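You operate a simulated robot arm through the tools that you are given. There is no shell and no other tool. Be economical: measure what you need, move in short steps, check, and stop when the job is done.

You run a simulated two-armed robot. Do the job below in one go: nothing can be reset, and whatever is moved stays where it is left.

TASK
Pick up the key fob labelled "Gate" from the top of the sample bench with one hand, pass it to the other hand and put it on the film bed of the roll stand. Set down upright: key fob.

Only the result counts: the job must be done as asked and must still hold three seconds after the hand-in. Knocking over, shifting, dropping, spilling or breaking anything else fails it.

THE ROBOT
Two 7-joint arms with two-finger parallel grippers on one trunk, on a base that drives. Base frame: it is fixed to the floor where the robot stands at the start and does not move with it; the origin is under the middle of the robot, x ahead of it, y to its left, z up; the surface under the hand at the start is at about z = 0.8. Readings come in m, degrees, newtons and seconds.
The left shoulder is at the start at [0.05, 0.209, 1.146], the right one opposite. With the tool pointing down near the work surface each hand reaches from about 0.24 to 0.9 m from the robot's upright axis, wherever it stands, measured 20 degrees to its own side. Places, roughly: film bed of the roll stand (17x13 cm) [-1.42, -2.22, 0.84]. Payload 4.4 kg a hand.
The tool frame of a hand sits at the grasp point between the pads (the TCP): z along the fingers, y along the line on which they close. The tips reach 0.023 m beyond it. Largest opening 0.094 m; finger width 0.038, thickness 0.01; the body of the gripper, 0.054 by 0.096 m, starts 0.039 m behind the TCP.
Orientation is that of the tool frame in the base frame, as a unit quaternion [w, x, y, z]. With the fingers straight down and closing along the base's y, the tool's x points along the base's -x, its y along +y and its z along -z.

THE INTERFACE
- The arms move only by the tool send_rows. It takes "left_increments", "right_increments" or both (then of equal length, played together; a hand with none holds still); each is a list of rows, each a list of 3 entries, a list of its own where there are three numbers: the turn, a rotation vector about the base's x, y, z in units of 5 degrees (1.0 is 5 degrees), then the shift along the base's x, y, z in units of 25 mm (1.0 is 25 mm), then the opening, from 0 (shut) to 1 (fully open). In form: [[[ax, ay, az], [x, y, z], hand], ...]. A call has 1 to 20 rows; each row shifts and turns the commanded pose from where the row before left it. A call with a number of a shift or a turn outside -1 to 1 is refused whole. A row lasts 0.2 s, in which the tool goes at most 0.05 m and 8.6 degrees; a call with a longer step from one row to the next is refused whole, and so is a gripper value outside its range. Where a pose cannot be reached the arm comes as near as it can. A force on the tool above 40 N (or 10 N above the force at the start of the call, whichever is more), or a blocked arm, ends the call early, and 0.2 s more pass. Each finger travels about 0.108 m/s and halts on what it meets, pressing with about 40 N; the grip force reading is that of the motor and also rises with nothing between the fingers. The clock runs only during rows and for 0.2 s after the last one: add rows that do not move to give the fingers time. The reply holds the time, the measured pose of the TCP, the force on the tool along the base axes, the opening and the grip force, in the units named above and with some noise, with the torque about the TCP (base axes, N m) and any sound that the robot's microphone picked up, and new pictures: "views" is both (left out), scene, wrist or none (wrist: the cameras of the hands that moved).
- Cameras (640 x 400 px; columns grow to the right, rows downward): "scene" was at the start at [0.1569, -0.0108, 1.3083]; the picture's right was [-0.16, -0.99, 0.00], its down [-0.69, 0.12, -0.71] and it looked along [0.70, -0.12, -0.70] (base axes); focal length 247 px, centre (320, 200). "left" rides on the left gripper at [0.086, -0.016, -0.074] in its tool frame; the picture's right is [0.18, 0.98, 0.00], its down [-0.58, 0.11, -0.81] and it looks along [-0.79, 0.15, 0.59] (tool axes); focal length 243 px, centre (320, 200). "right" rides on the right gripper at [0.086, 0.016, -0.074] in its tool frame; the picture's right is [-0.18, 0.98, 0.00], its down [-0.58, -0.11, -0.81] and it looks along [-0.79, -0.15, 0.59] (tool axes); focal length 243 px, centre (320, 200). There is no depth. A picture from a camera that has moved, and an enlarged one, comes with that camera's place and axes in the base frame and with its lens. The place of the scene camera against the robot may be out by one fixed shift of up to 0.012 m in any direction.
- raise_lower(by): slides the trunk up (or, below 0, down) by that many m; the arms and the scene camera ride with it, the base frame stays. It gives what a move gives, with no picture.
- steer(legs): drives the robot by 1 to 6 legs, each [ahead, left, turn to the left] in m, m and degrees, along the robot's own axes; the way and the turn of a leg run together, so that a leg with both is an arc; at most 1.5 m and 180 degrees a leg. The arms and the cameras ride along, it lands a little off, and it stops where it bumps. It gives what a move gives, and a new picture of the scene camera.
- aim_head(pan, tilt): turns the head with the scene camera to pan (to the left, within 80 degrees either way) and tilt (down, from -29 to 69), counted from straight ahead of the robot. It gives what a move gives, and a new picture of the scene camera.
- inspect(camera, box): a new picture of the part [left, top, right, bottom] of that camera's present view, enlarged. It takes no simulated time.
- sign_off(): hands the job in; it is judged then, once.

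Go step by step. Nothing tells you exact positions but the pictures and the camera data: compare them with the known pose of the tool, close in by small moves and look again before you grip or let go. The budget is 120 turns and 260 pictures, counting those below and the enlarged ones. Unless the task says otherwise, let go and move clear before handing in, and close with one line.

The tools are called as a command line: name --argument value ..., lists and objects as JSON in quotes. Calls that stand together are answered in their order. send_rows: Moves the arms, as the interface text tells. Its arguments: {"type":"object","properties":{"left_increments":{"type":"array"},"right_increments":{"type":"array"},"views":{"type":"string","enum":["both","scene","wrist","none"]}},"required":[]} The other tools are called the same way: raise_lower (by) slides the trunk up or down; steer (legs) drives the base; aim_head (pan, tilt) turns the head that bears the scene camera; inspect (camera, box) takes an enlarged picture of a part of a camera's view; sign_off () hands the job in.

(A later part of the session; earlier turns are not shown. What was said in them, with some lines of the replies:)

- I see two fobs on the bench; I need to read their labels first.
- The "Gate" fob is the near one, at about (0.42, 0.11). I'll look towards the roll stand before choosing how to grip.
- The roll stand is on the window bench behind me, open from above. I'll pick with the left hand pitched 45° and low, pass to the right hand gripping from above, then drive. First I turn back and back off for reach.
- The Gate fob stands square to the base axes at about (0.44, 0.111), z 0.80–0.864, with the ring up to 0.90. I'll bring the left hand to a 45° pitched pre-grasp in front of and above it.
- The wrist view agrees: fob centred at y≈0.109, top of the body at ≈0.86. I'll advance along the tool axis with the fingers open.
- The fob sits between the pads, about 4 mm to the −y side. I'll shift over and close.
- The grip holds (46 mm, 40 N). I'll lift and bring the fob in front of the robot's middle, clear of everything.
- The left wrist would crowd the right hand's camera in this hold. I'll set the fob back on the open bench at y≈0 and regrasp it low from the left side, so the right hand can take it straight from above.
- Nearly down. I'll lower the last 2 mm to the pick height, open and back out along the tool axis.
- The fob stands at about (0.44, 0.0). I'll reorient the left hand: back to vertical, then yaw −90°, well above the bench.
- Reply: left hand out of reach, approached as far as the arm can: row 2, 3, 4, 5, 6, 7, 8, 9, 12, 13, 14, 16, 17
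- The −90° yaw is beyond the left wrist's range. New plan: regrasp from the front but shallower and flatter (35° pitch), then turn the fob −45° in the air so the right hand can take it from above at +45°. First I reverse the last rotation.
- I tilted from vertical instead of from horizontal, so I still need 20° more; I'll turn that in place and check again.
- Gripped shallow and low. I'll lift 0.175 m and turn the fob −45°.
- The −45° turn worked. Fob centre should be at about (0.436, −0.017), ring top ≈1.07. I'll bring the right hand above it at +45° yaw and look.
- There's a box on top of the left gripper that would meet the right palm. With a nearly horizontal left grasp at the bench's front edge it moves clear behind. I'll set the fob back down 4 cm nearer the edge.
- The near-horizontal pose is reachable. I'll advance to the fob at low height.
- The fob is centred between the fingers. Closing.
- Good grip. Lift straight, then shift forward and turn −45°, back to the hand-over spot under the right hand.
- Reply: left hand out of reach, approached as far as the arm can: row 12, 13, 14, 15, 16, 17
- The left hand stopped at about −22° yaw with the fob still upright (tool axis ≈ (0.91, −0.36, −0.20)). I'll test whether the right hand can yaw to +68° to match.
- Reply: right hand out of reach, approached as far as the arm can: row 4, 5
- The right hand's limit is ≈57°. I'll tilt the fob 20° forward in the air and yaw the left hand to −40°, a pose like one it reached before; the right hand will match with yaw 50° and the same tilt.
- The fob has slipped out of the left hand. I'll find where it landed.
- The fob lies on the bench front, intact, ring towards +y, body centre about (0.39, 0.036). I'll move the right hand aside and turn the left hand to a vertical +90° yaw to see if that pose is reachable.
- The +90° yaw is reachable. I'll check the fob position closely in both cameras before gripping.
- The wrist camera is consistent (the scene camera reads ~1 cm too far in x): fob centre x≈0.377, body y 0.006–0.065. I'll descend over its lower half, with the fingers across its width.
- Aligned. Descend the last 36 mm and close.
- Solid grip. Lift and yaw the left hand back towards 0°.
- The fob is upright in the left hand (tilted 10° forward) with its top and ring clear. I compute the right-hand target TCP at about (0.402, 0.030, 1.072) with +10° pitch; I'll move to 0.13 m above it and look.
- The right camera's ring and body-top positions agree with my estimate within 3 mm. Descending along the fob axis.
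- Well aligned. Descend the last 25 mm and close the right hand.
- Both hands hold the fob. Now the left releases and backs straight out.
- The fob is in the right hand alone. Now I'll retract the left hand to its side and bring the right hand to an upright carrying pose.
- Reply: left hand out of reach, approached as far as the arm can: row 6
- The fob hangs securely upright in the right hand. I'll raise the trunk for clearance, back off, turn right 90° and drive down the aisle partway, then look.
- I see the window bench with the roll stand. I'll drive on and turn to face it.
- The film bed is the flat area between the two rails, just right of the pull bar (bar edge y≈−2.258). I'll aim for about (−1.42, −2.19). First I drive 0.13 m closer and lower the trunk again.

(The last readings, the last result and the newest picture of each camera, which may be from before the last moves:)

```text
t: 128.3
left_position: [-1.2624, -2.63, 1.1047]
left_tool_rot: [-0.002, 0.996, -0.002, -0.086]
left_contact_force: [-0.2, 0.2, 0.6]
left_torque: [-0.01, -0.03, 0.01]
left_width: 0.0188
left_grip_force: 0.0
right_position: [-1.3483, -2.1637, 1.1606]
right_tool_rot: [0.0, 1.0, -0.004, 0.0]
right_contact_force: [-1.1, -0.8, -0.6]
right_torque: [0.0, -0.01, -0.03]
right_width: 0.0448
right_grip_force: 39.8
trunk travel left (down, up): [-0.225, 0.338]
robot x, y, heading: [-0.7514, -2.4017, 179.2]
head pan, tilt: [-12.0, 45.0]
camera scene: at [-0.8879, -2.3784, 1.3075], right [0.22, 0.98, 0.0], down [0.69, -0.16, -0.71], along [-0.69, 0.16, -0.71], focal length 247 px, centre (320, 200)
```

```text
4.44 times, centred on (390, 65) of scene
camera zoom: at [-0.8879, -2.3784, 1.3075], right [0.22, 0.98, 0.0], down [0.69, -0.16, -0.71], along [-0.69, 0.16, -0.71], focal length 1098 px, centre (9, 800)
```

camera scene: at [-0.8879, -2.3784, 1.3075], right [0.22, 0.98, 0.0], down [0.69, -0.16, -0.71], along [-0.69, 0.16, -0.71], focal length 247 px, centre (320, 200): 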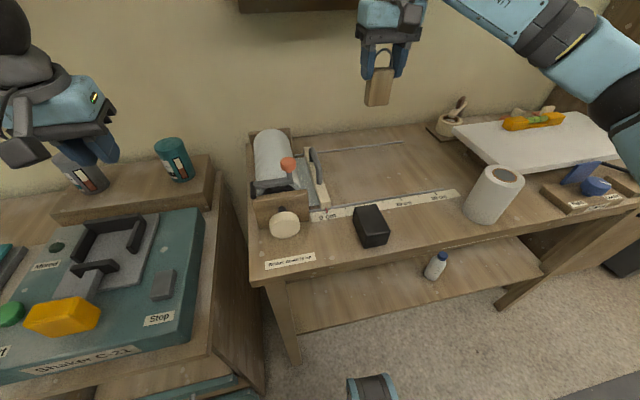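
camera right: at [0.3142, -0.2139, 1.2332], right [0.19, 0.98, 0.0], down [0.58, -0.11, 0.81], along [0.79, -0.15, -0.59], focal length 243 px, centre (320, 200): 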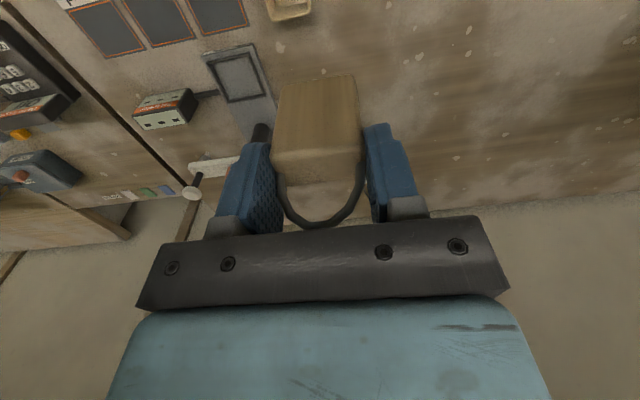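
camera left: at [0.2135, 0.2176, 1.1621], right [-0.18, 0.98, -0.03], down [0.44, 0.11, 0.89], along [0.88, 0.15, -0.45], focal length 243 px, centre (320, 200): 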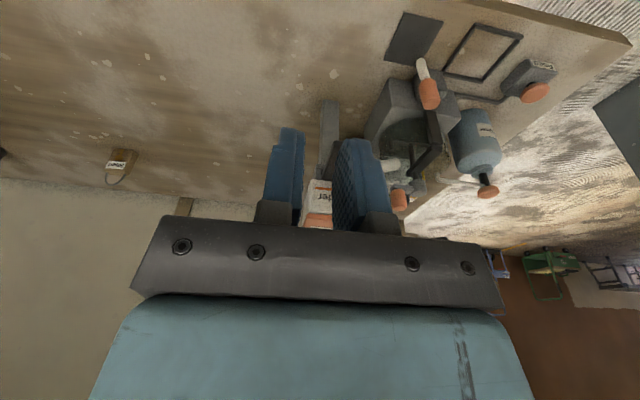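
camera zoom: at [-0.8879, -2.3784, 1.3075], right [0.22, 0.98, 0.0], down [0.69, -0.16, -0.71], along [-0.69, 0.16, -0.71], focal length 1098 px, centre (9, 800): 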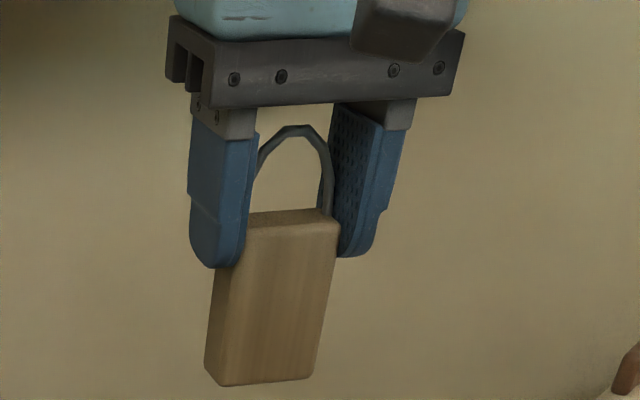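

send_rows --right_increments '[[[0, 0, 0], [-0.72, -0.26, 0], 0.05], [[0, 0, 0], [-0.72, -0.26, 0], 0.05], [[0, 0, 0], [-0.72, -0.26, 0], 0.05], [[0, 0, 0], [-0.72, -0.26, 0], 0.05], [[0, 0, 0], [0, 0, -1], 0.05], [[0, 0, 0], [0, 0, -1], 0.05], [[0, 0, 0], [0, 0, -1], 0.05], [[0, 0, 0], [0, 0, -1], 0.05], [[0, 0, 0], [0, 0, 0], 0.05]]'

inspect --camera "scene" --box '[260, 60, 440, 230]'

```text
t: 130.3
left_position: [-1.2616, -2.6301, 1.1042]
left_tool_rot: [-0.002, 0.996, -0.002, -0.086]
left_contact_force: [0.0, 0.1, -0.6]
left_torque: [0.0, 0.01, 0.03]
left_width: 0.0189
left_grip_force: 0.1
right_position: [-1.42, -2.1911, 1.0609]
right_tool_rot: [0.0, 1.0, -0.003, -0.001]
right_contact_force: [-0.6, -0.5, -1.3]
right_torque: [0.05, -0.01, 0.02]
right_width: 0.0449
right_grip_force: 39.5
trunk travel left (down, up): [-0.225, 0.338]
robot x, y, heading: [-0.754, -2.3975, 179.3]
head pan, tilt: [-12.0, 45.0]
camera scene: at [-0.8876, -2.3785, 1.3076], right [0.22, 0.98, 0.0], down [0.69, -0.16, -0.71], along [-0.69, 0.16, -0.71], focal length 247 px, centre (320, 200)
camera right: at [-1.3337, -2.2069, 1.1331], right [-0.19, -0.98, 0.0], down [-0.58, 0.11, 0.81], along [-0.79, 0.15, -0.59], focal length 243 px, centre (320, 200)
```

scene: 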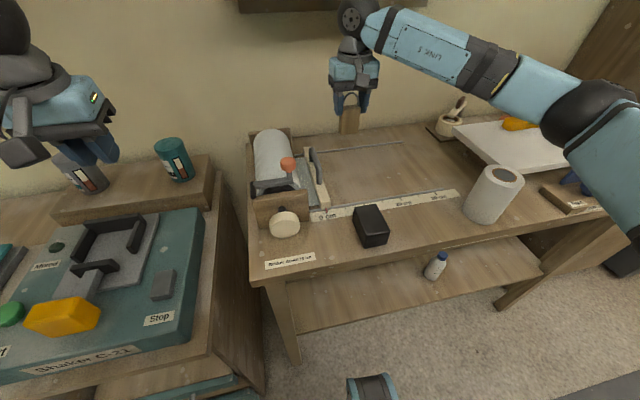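
right: 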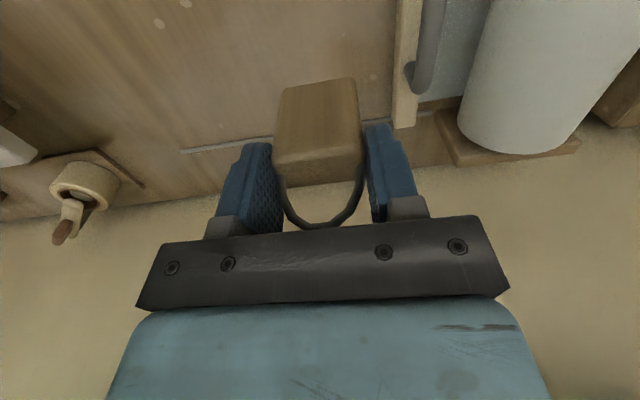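

```text
2.35 times, centred on (350, 145) of scene
camera zoom: at [-0.8876, -2.3785, 1.3076], right [0.22, 0.98, 0.0], down [0.69, -0.16, -0.71], along [-0.69, 0.16, -0.71], focal length 581 px, centre (249, 329)
```

zoom: 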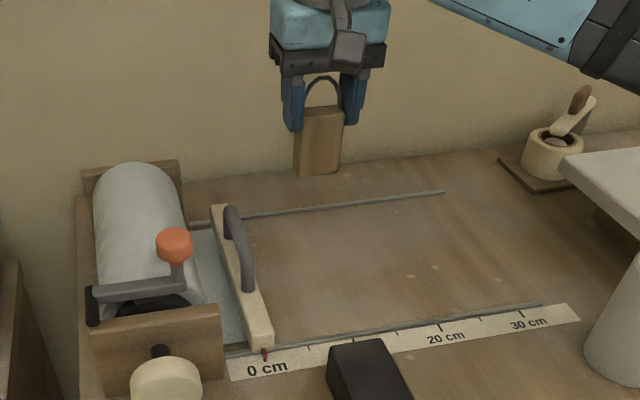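

The wrist camera puts the bar's edge at y≈−2.262 and the rails at x≈−1.29 and −1.55, so (−1.42, −2.20) is inside the bed and clear. Descending to just above it.

send_rows --right_increments '[[[0, 0, 0], [0, -0.36, 0], 0.05], [[0, 0, 0], [0, 0, -1], 0.05], [[0, 0, 0], [0, 0, -1], 0.05], [[0, 0, 0], [0, 0, -1], 0.05], [[0, 0, 0], [0, 0, -1], 0.05], [[0, 0, 0], [0, 0, -1], 0.05], [[0, 0, 0], [0, 0, -0.2], 0.05], [[0, 0, 0], [0, 0, 0], 0.05]]'

inspect --camera "scene" --box '[280, 90, 400, 190]'

```text
t: 132.2
left_position: [-1.2611, -2.6304, 1.1041]
left_tool_rot: [-0.002, 0.996, -0.002, -0.086]
left_contact_force: [0.4, 0.5, 0.2]
left_torque: [-0.01, 0.0, -0.01]
left_width: 0.0185
left_grip_force: 0.0
right_position: [-1.4205, -2.1996, 0.9303]
right_tool_rot: [0.0, 1.0, -0.003, 0.0]
right_contact_force: [-0.2, -0.3, 0.1]
right_torque: [0.02, 0.02, -0.02]
right_width: 0.0447
right_grip_force: 40.1
trunk travel left (down, up): [-0.225, 0.338]
robot x, y, heading: [-0.7515, -2.4024, 179.2]
head pan, tilt: [-12.0, 45.0]
camera scene: at [-0.8879, -2.3783, 1.3075], right [0.22, 0.98, 0.0], down [0.69, -0.16, -0.71], along [-0.69, 0.16, -0.71], focal length 247 px, centre (320, 200)
camera right: at [-1.3333, -2.215, 1.003], right [-0.19, -0.98, 0.0], down [-0.58, 0.11, 0.81], along [-0.79, 0.15, -0.59], focal length 243 px, centre (320, 200)
```

scene: 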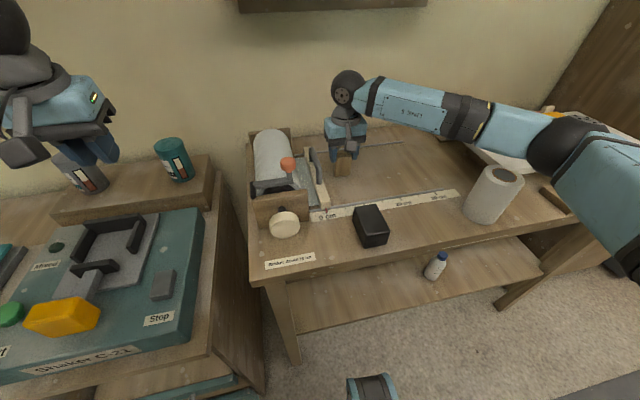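
right: 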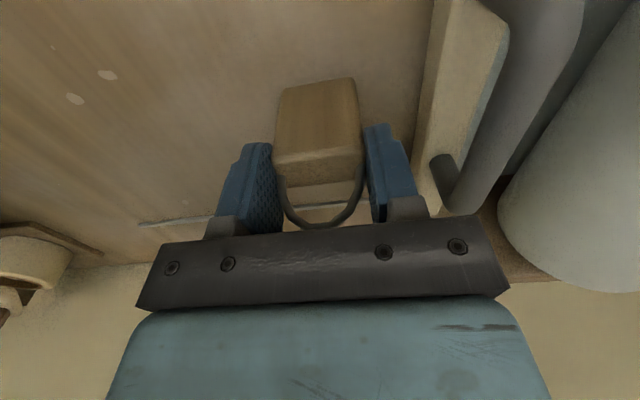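

```text
4.00 times, centred on (340, 140) of scene
camera zoom: at [-0.8879, -2.3783, 1.3075], right [0.22, 0.98, 0.0], down [0.69, -0.16, -0.71], along [-0.69, 0.16, -0.71], focal length 988 px, centre (240, 440)
```

zoom: 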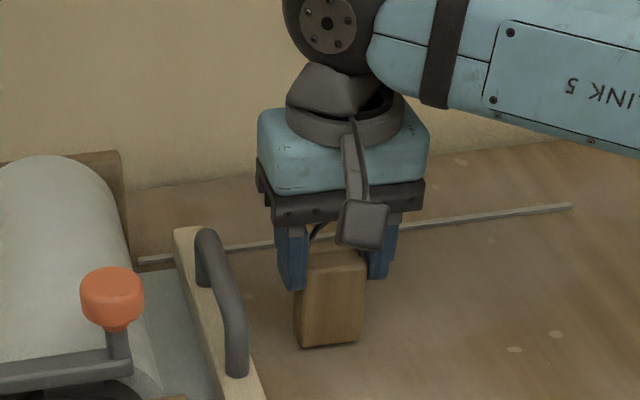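

Just above the bed. I'll lower in 2.5 mm steps, watching the force.

send_rows --right_increments '[[[0, 0, 0], [0, 0, -0.1], 0.05], [[0, 0, 0], [0, 0, -0.1], 0.05], [[0, 0, 0], [0, 0, -0.1], 0.05], [[0, 0, 0], [0, 0, 0], 0.05]]' --views "none"

inspect --camera "scene" --box '[310, 130, 370, 180]'

```text
t: 133.2
left_position: [-1.2611, -2.6299, 1.1054]
left_tool_rot: [-0.001, 0.996, -0.001, -0.087]
left_contact_force: [0.2, 0.8, -0.3]
left_torque: [-0.02, -0.01, 0.01]
left_width: 0.019
left_grip_force: 0.1
right_position: [-1.4195, -2.1992, 0.9221]
right_tool_rot: [0.0, 1.0, -0.003, 0.0]
right_contact_force: [0.0, 0.1, 1.8]
right_torque: [0.0, -0.01, -0.01]
right_width: 0.0449
right_grip_force: 40.4
trunk travel left (down, up): [-0.225, 0.338]
robot x, y, heading: [-0.752, -2.397, 179.1]
head pan, tilt: [-12.0, 45.0]
```

```text
8.00 times, centred on (340, 155) of scene
camera zoom: at [-0.8876, -2.3784, 1.3076], right [0.22, 0.98, 0.0], down [0.69, -0.16, -0.71], along [-0.69, 0.16, -0.71], focal length 1976 px, centre (160, 560)
```

zoom: 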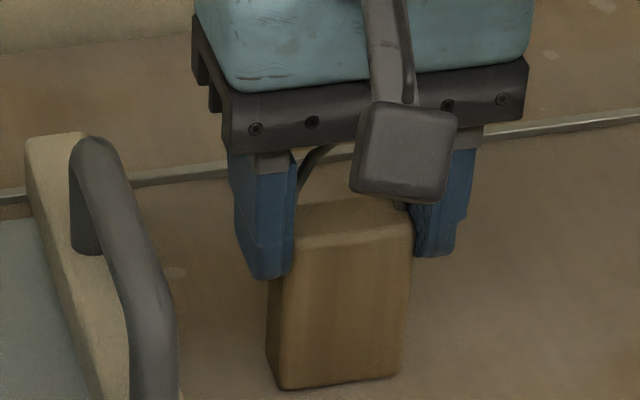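

send_rows --right_increments '[[[0, 0, 0], [0, 0, -0.05], 0.05], [[0, 0, 0], [0, 0, -0.05], 0.05], [[0, 0, 0], [0, 0, 0], 0.05]]' --views "none"

```text
t: 133.9
left_position: [-1.2603, -2.6287, 1.1056]
left_tool_rot: [-0.002, 0.996, -0.001, -0.087]
left_contact_force: [-0.3, -0.2, 0.3]
left_torque: [-0.02, 0.01, -0.03]
left_width: 0.0189
left_grip_force: 0.1
right_position: [-1.4198, -2.1991, 0.9227]
right_tool_rot: [0.0, 1.0, -0.003, -0.002]
right_contact_force: [-1.5, 1.7, 16.2]
right_torque: [0.08, 0.02, 0.02]
right_width: 0.045
right_grip_force: 39.6
trunk travel left (down, up): [-0.225, 0.338]
robot x, y, heading: [-0.7509, -2.3994, 179.3]
head pan, tilt: [-12.0, 45.0]
```

Contact at 16 N, so the fob stands on the bed. I'll relieve the pressure, open moderately and lift straight up.

send_rows --right_increments '[[[0, 0, 0], [0, 0, 0.05], 0.05], [[0, 0, 0], [0, 0, 0], 0.46], [[0, 0, 0], [0, 0, 0], 0.5], [[0, 0, 0], [0, 0, 0], 0.6], [[0, 0, 0], [0, 0, 0], 0.65], [[0, 0, 0], [0, 0, 0], 0.65]]'

inspect --camera "scene" --box '[310, 130, 370, 180]'

```text
t: 135.3
left_position: [-1.2615, -2.629, 1.1038]
left_tool_rot: [-0.001, 0.996, -0.001, -0.086]
left_contact_force: [-0.2, 0.3, -0.2]
left_torque: [0.04, -0.03, 0.03]
left_width: 0.0188
left_grip_force: 0.1
right_position: [-1.4188, -2.1986, 0.9207]
right_tool_rot: [0.0, 1.0, -0.004, 0.0]
right_contact_force: [-0.1, -0.3, 0.2]
right_torque: [0.0, 0.03, 0.03]
right_width: 0.0612
right_grip_force: 0.1
trunk travel left (down, up): [-0.225, 0.338]
robot x, y, heading: [-0.7488, -2.4015, 179.3]
head pan, tilt: [-12.0, 45.0]
camera scene: at [-0.8877, -2.3783, 1.3075], right [0.22, 0.98, 0.0], down [0.69, -0.16, -0.71], along [-0.69, 0.16, -0.71], focal length 247 px, centre (320, 200)
camera right: at [-1.3331, -2.2148, 0.9949], right [-0.19, -0.98, 0.0], down [-0.58, 0.11, 0.81], along [-0.79, 0.15, -0.59], focal length 243 px, centre (320, 200)
```

scene: 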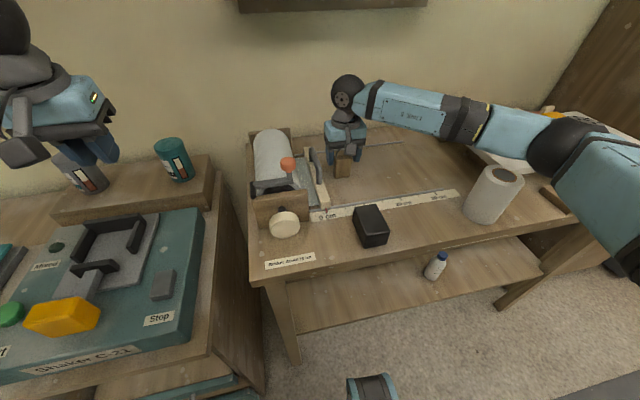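
right: 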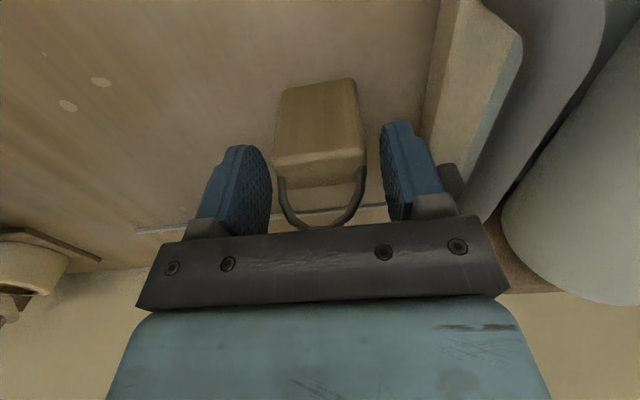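

```text
8.00 times, centred on (340, 155) of scene
camera zoom: at [-0.8877, -2.3783, 1.3075], right [0.22, 0.98, 0.0], down [0.69, -0.16, -0.71], along [-0.69, 0.16, -0.71], focal length 1976 px, centre (160, 560)
```

zoom: 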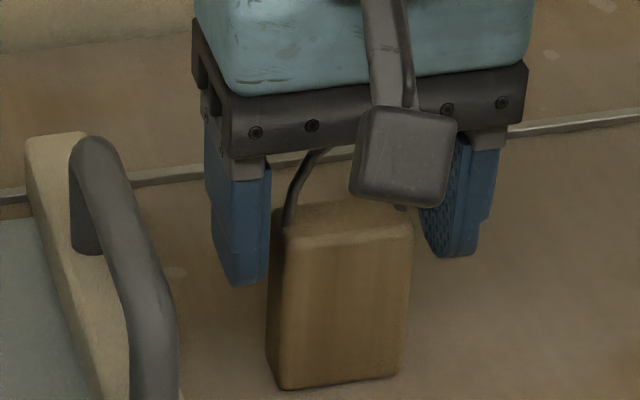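

Released and standing. Lift straight up, then move the hand back.

send_rows --right_increments '[[[0, 0, 0], [0, 0, 0.5], 0.65], [[0, 0, 0], [0, 0, 1], 0.65], [[0, 0, 0], [0, 0, 1], 0.65], [[0, 0, 0], [0, 0, 1], 0.65], [[0, 0, 0], [0, 0, 1], 0.65], [[0, 0, 0], [0, 0, 1], 0.65], [[0, 0, 0], [0, 0, 1], 0.65], [[0, 0, 0], [0, 0, 1], 0.65], [[0, 0, 0], [0.8, 0.8, 0], 0.65], [[0, 0, 0], [0.8, 0.8, 0], 0.65], [[0, 0, 0], [0.8, 0.8, 0], 0.65], [[0, 0, 0], [0.8, 0.8, 0], 0.65], [[0, 0, 0], [0, 0, 0], 0.65]]'

inspect --camera "scene" --box '[260, 100, 420, 220]'

```text
t: 138.2
left_position: [-1.2625, -2.6315, 1.1031]
left_tool_rot: [-0.001, 0.996, -0.001, -0.086]
left_contact_force: [0.4, -0.3, -1.2]
left_torque: [-0.01, 0.02, 0.01]
left_width: 0.0185
left_grip_force: 0.2
right_position: [-1.339, -2.1199, 1.1078]
right_tool_rot: [0.001, 1.0, -0.003, 0.0]
right_contact_force: [-0.1, -0.2, -0.2]
right_torque: [0.01, 0.03, 0.01]
right_width: 0.061
right_grip_force: 0.1
trunk travel left (down, up): [-0.225, 0.338]
robot x, y, heading: [-0.7518, -2.4005, 179.2]
head pan, tilt: [-12.0, 45.0]
camera scene: at [-0.8881, -2.379, 1.3075], right [0.22, 0.98, 0.0], down [0.69, -0.16, -0.71], along [-0.69, 0.16, -0.71], focal length 247 px, centre (320, 200)
camera right: at [-1.2524, -2.1354, 1.1828], right [-0.19, -0.98, 0.0], down [-0.58, 0.11, 0.81], along [-0.79, 0.15, -0.59], focal length 243 px, centre (320, 200)
```

scene: 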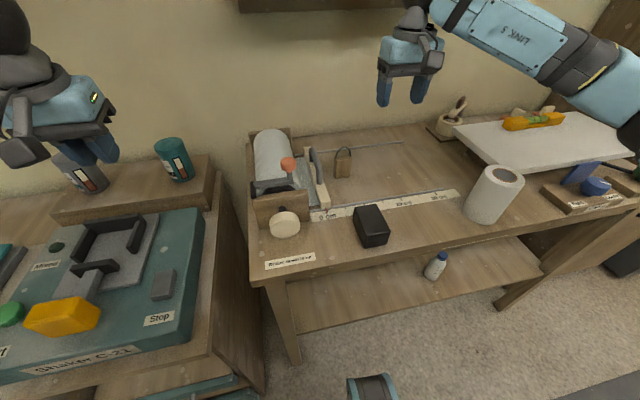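
right: 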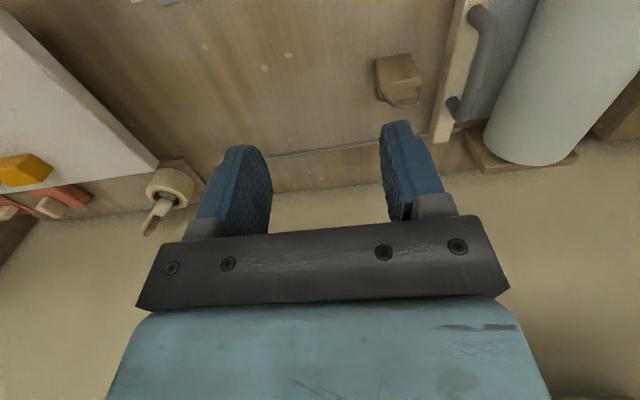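

```text
3.33 times, centred on (340, 160) of scene
camera zoom: at [-0.8881, -2.379, 1.3075], right [0.22, 0.98, 0.0], down [0.69, -0.16, -0.71], along [-0.69, 0.16, -0.71], focal length 823 px, centre (253, 333)
```

zoom: 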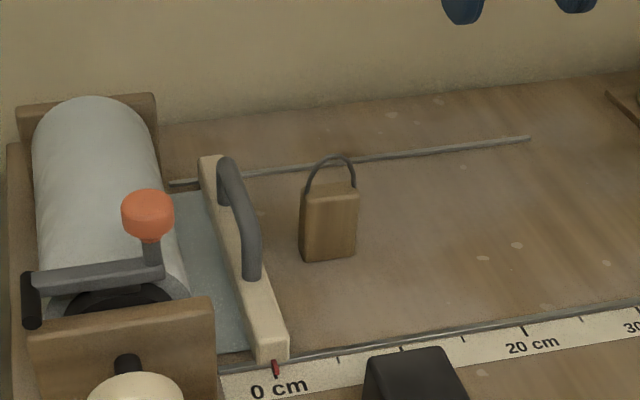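

The fob stands upright and free between the rails on the film bed, at about (−1.42, −2.20). Both hands are clear, and nothing else has moved, so I'm handing in.

sign_off

```text
The job is handed in.
```

The "Gate" key fob was passed from the left hand to the right and now stands upright on the film bed of the roll stand. It slipped from the left hand once and fell onto the sample bench, but it looked undamaged and nothing else was disturbed.
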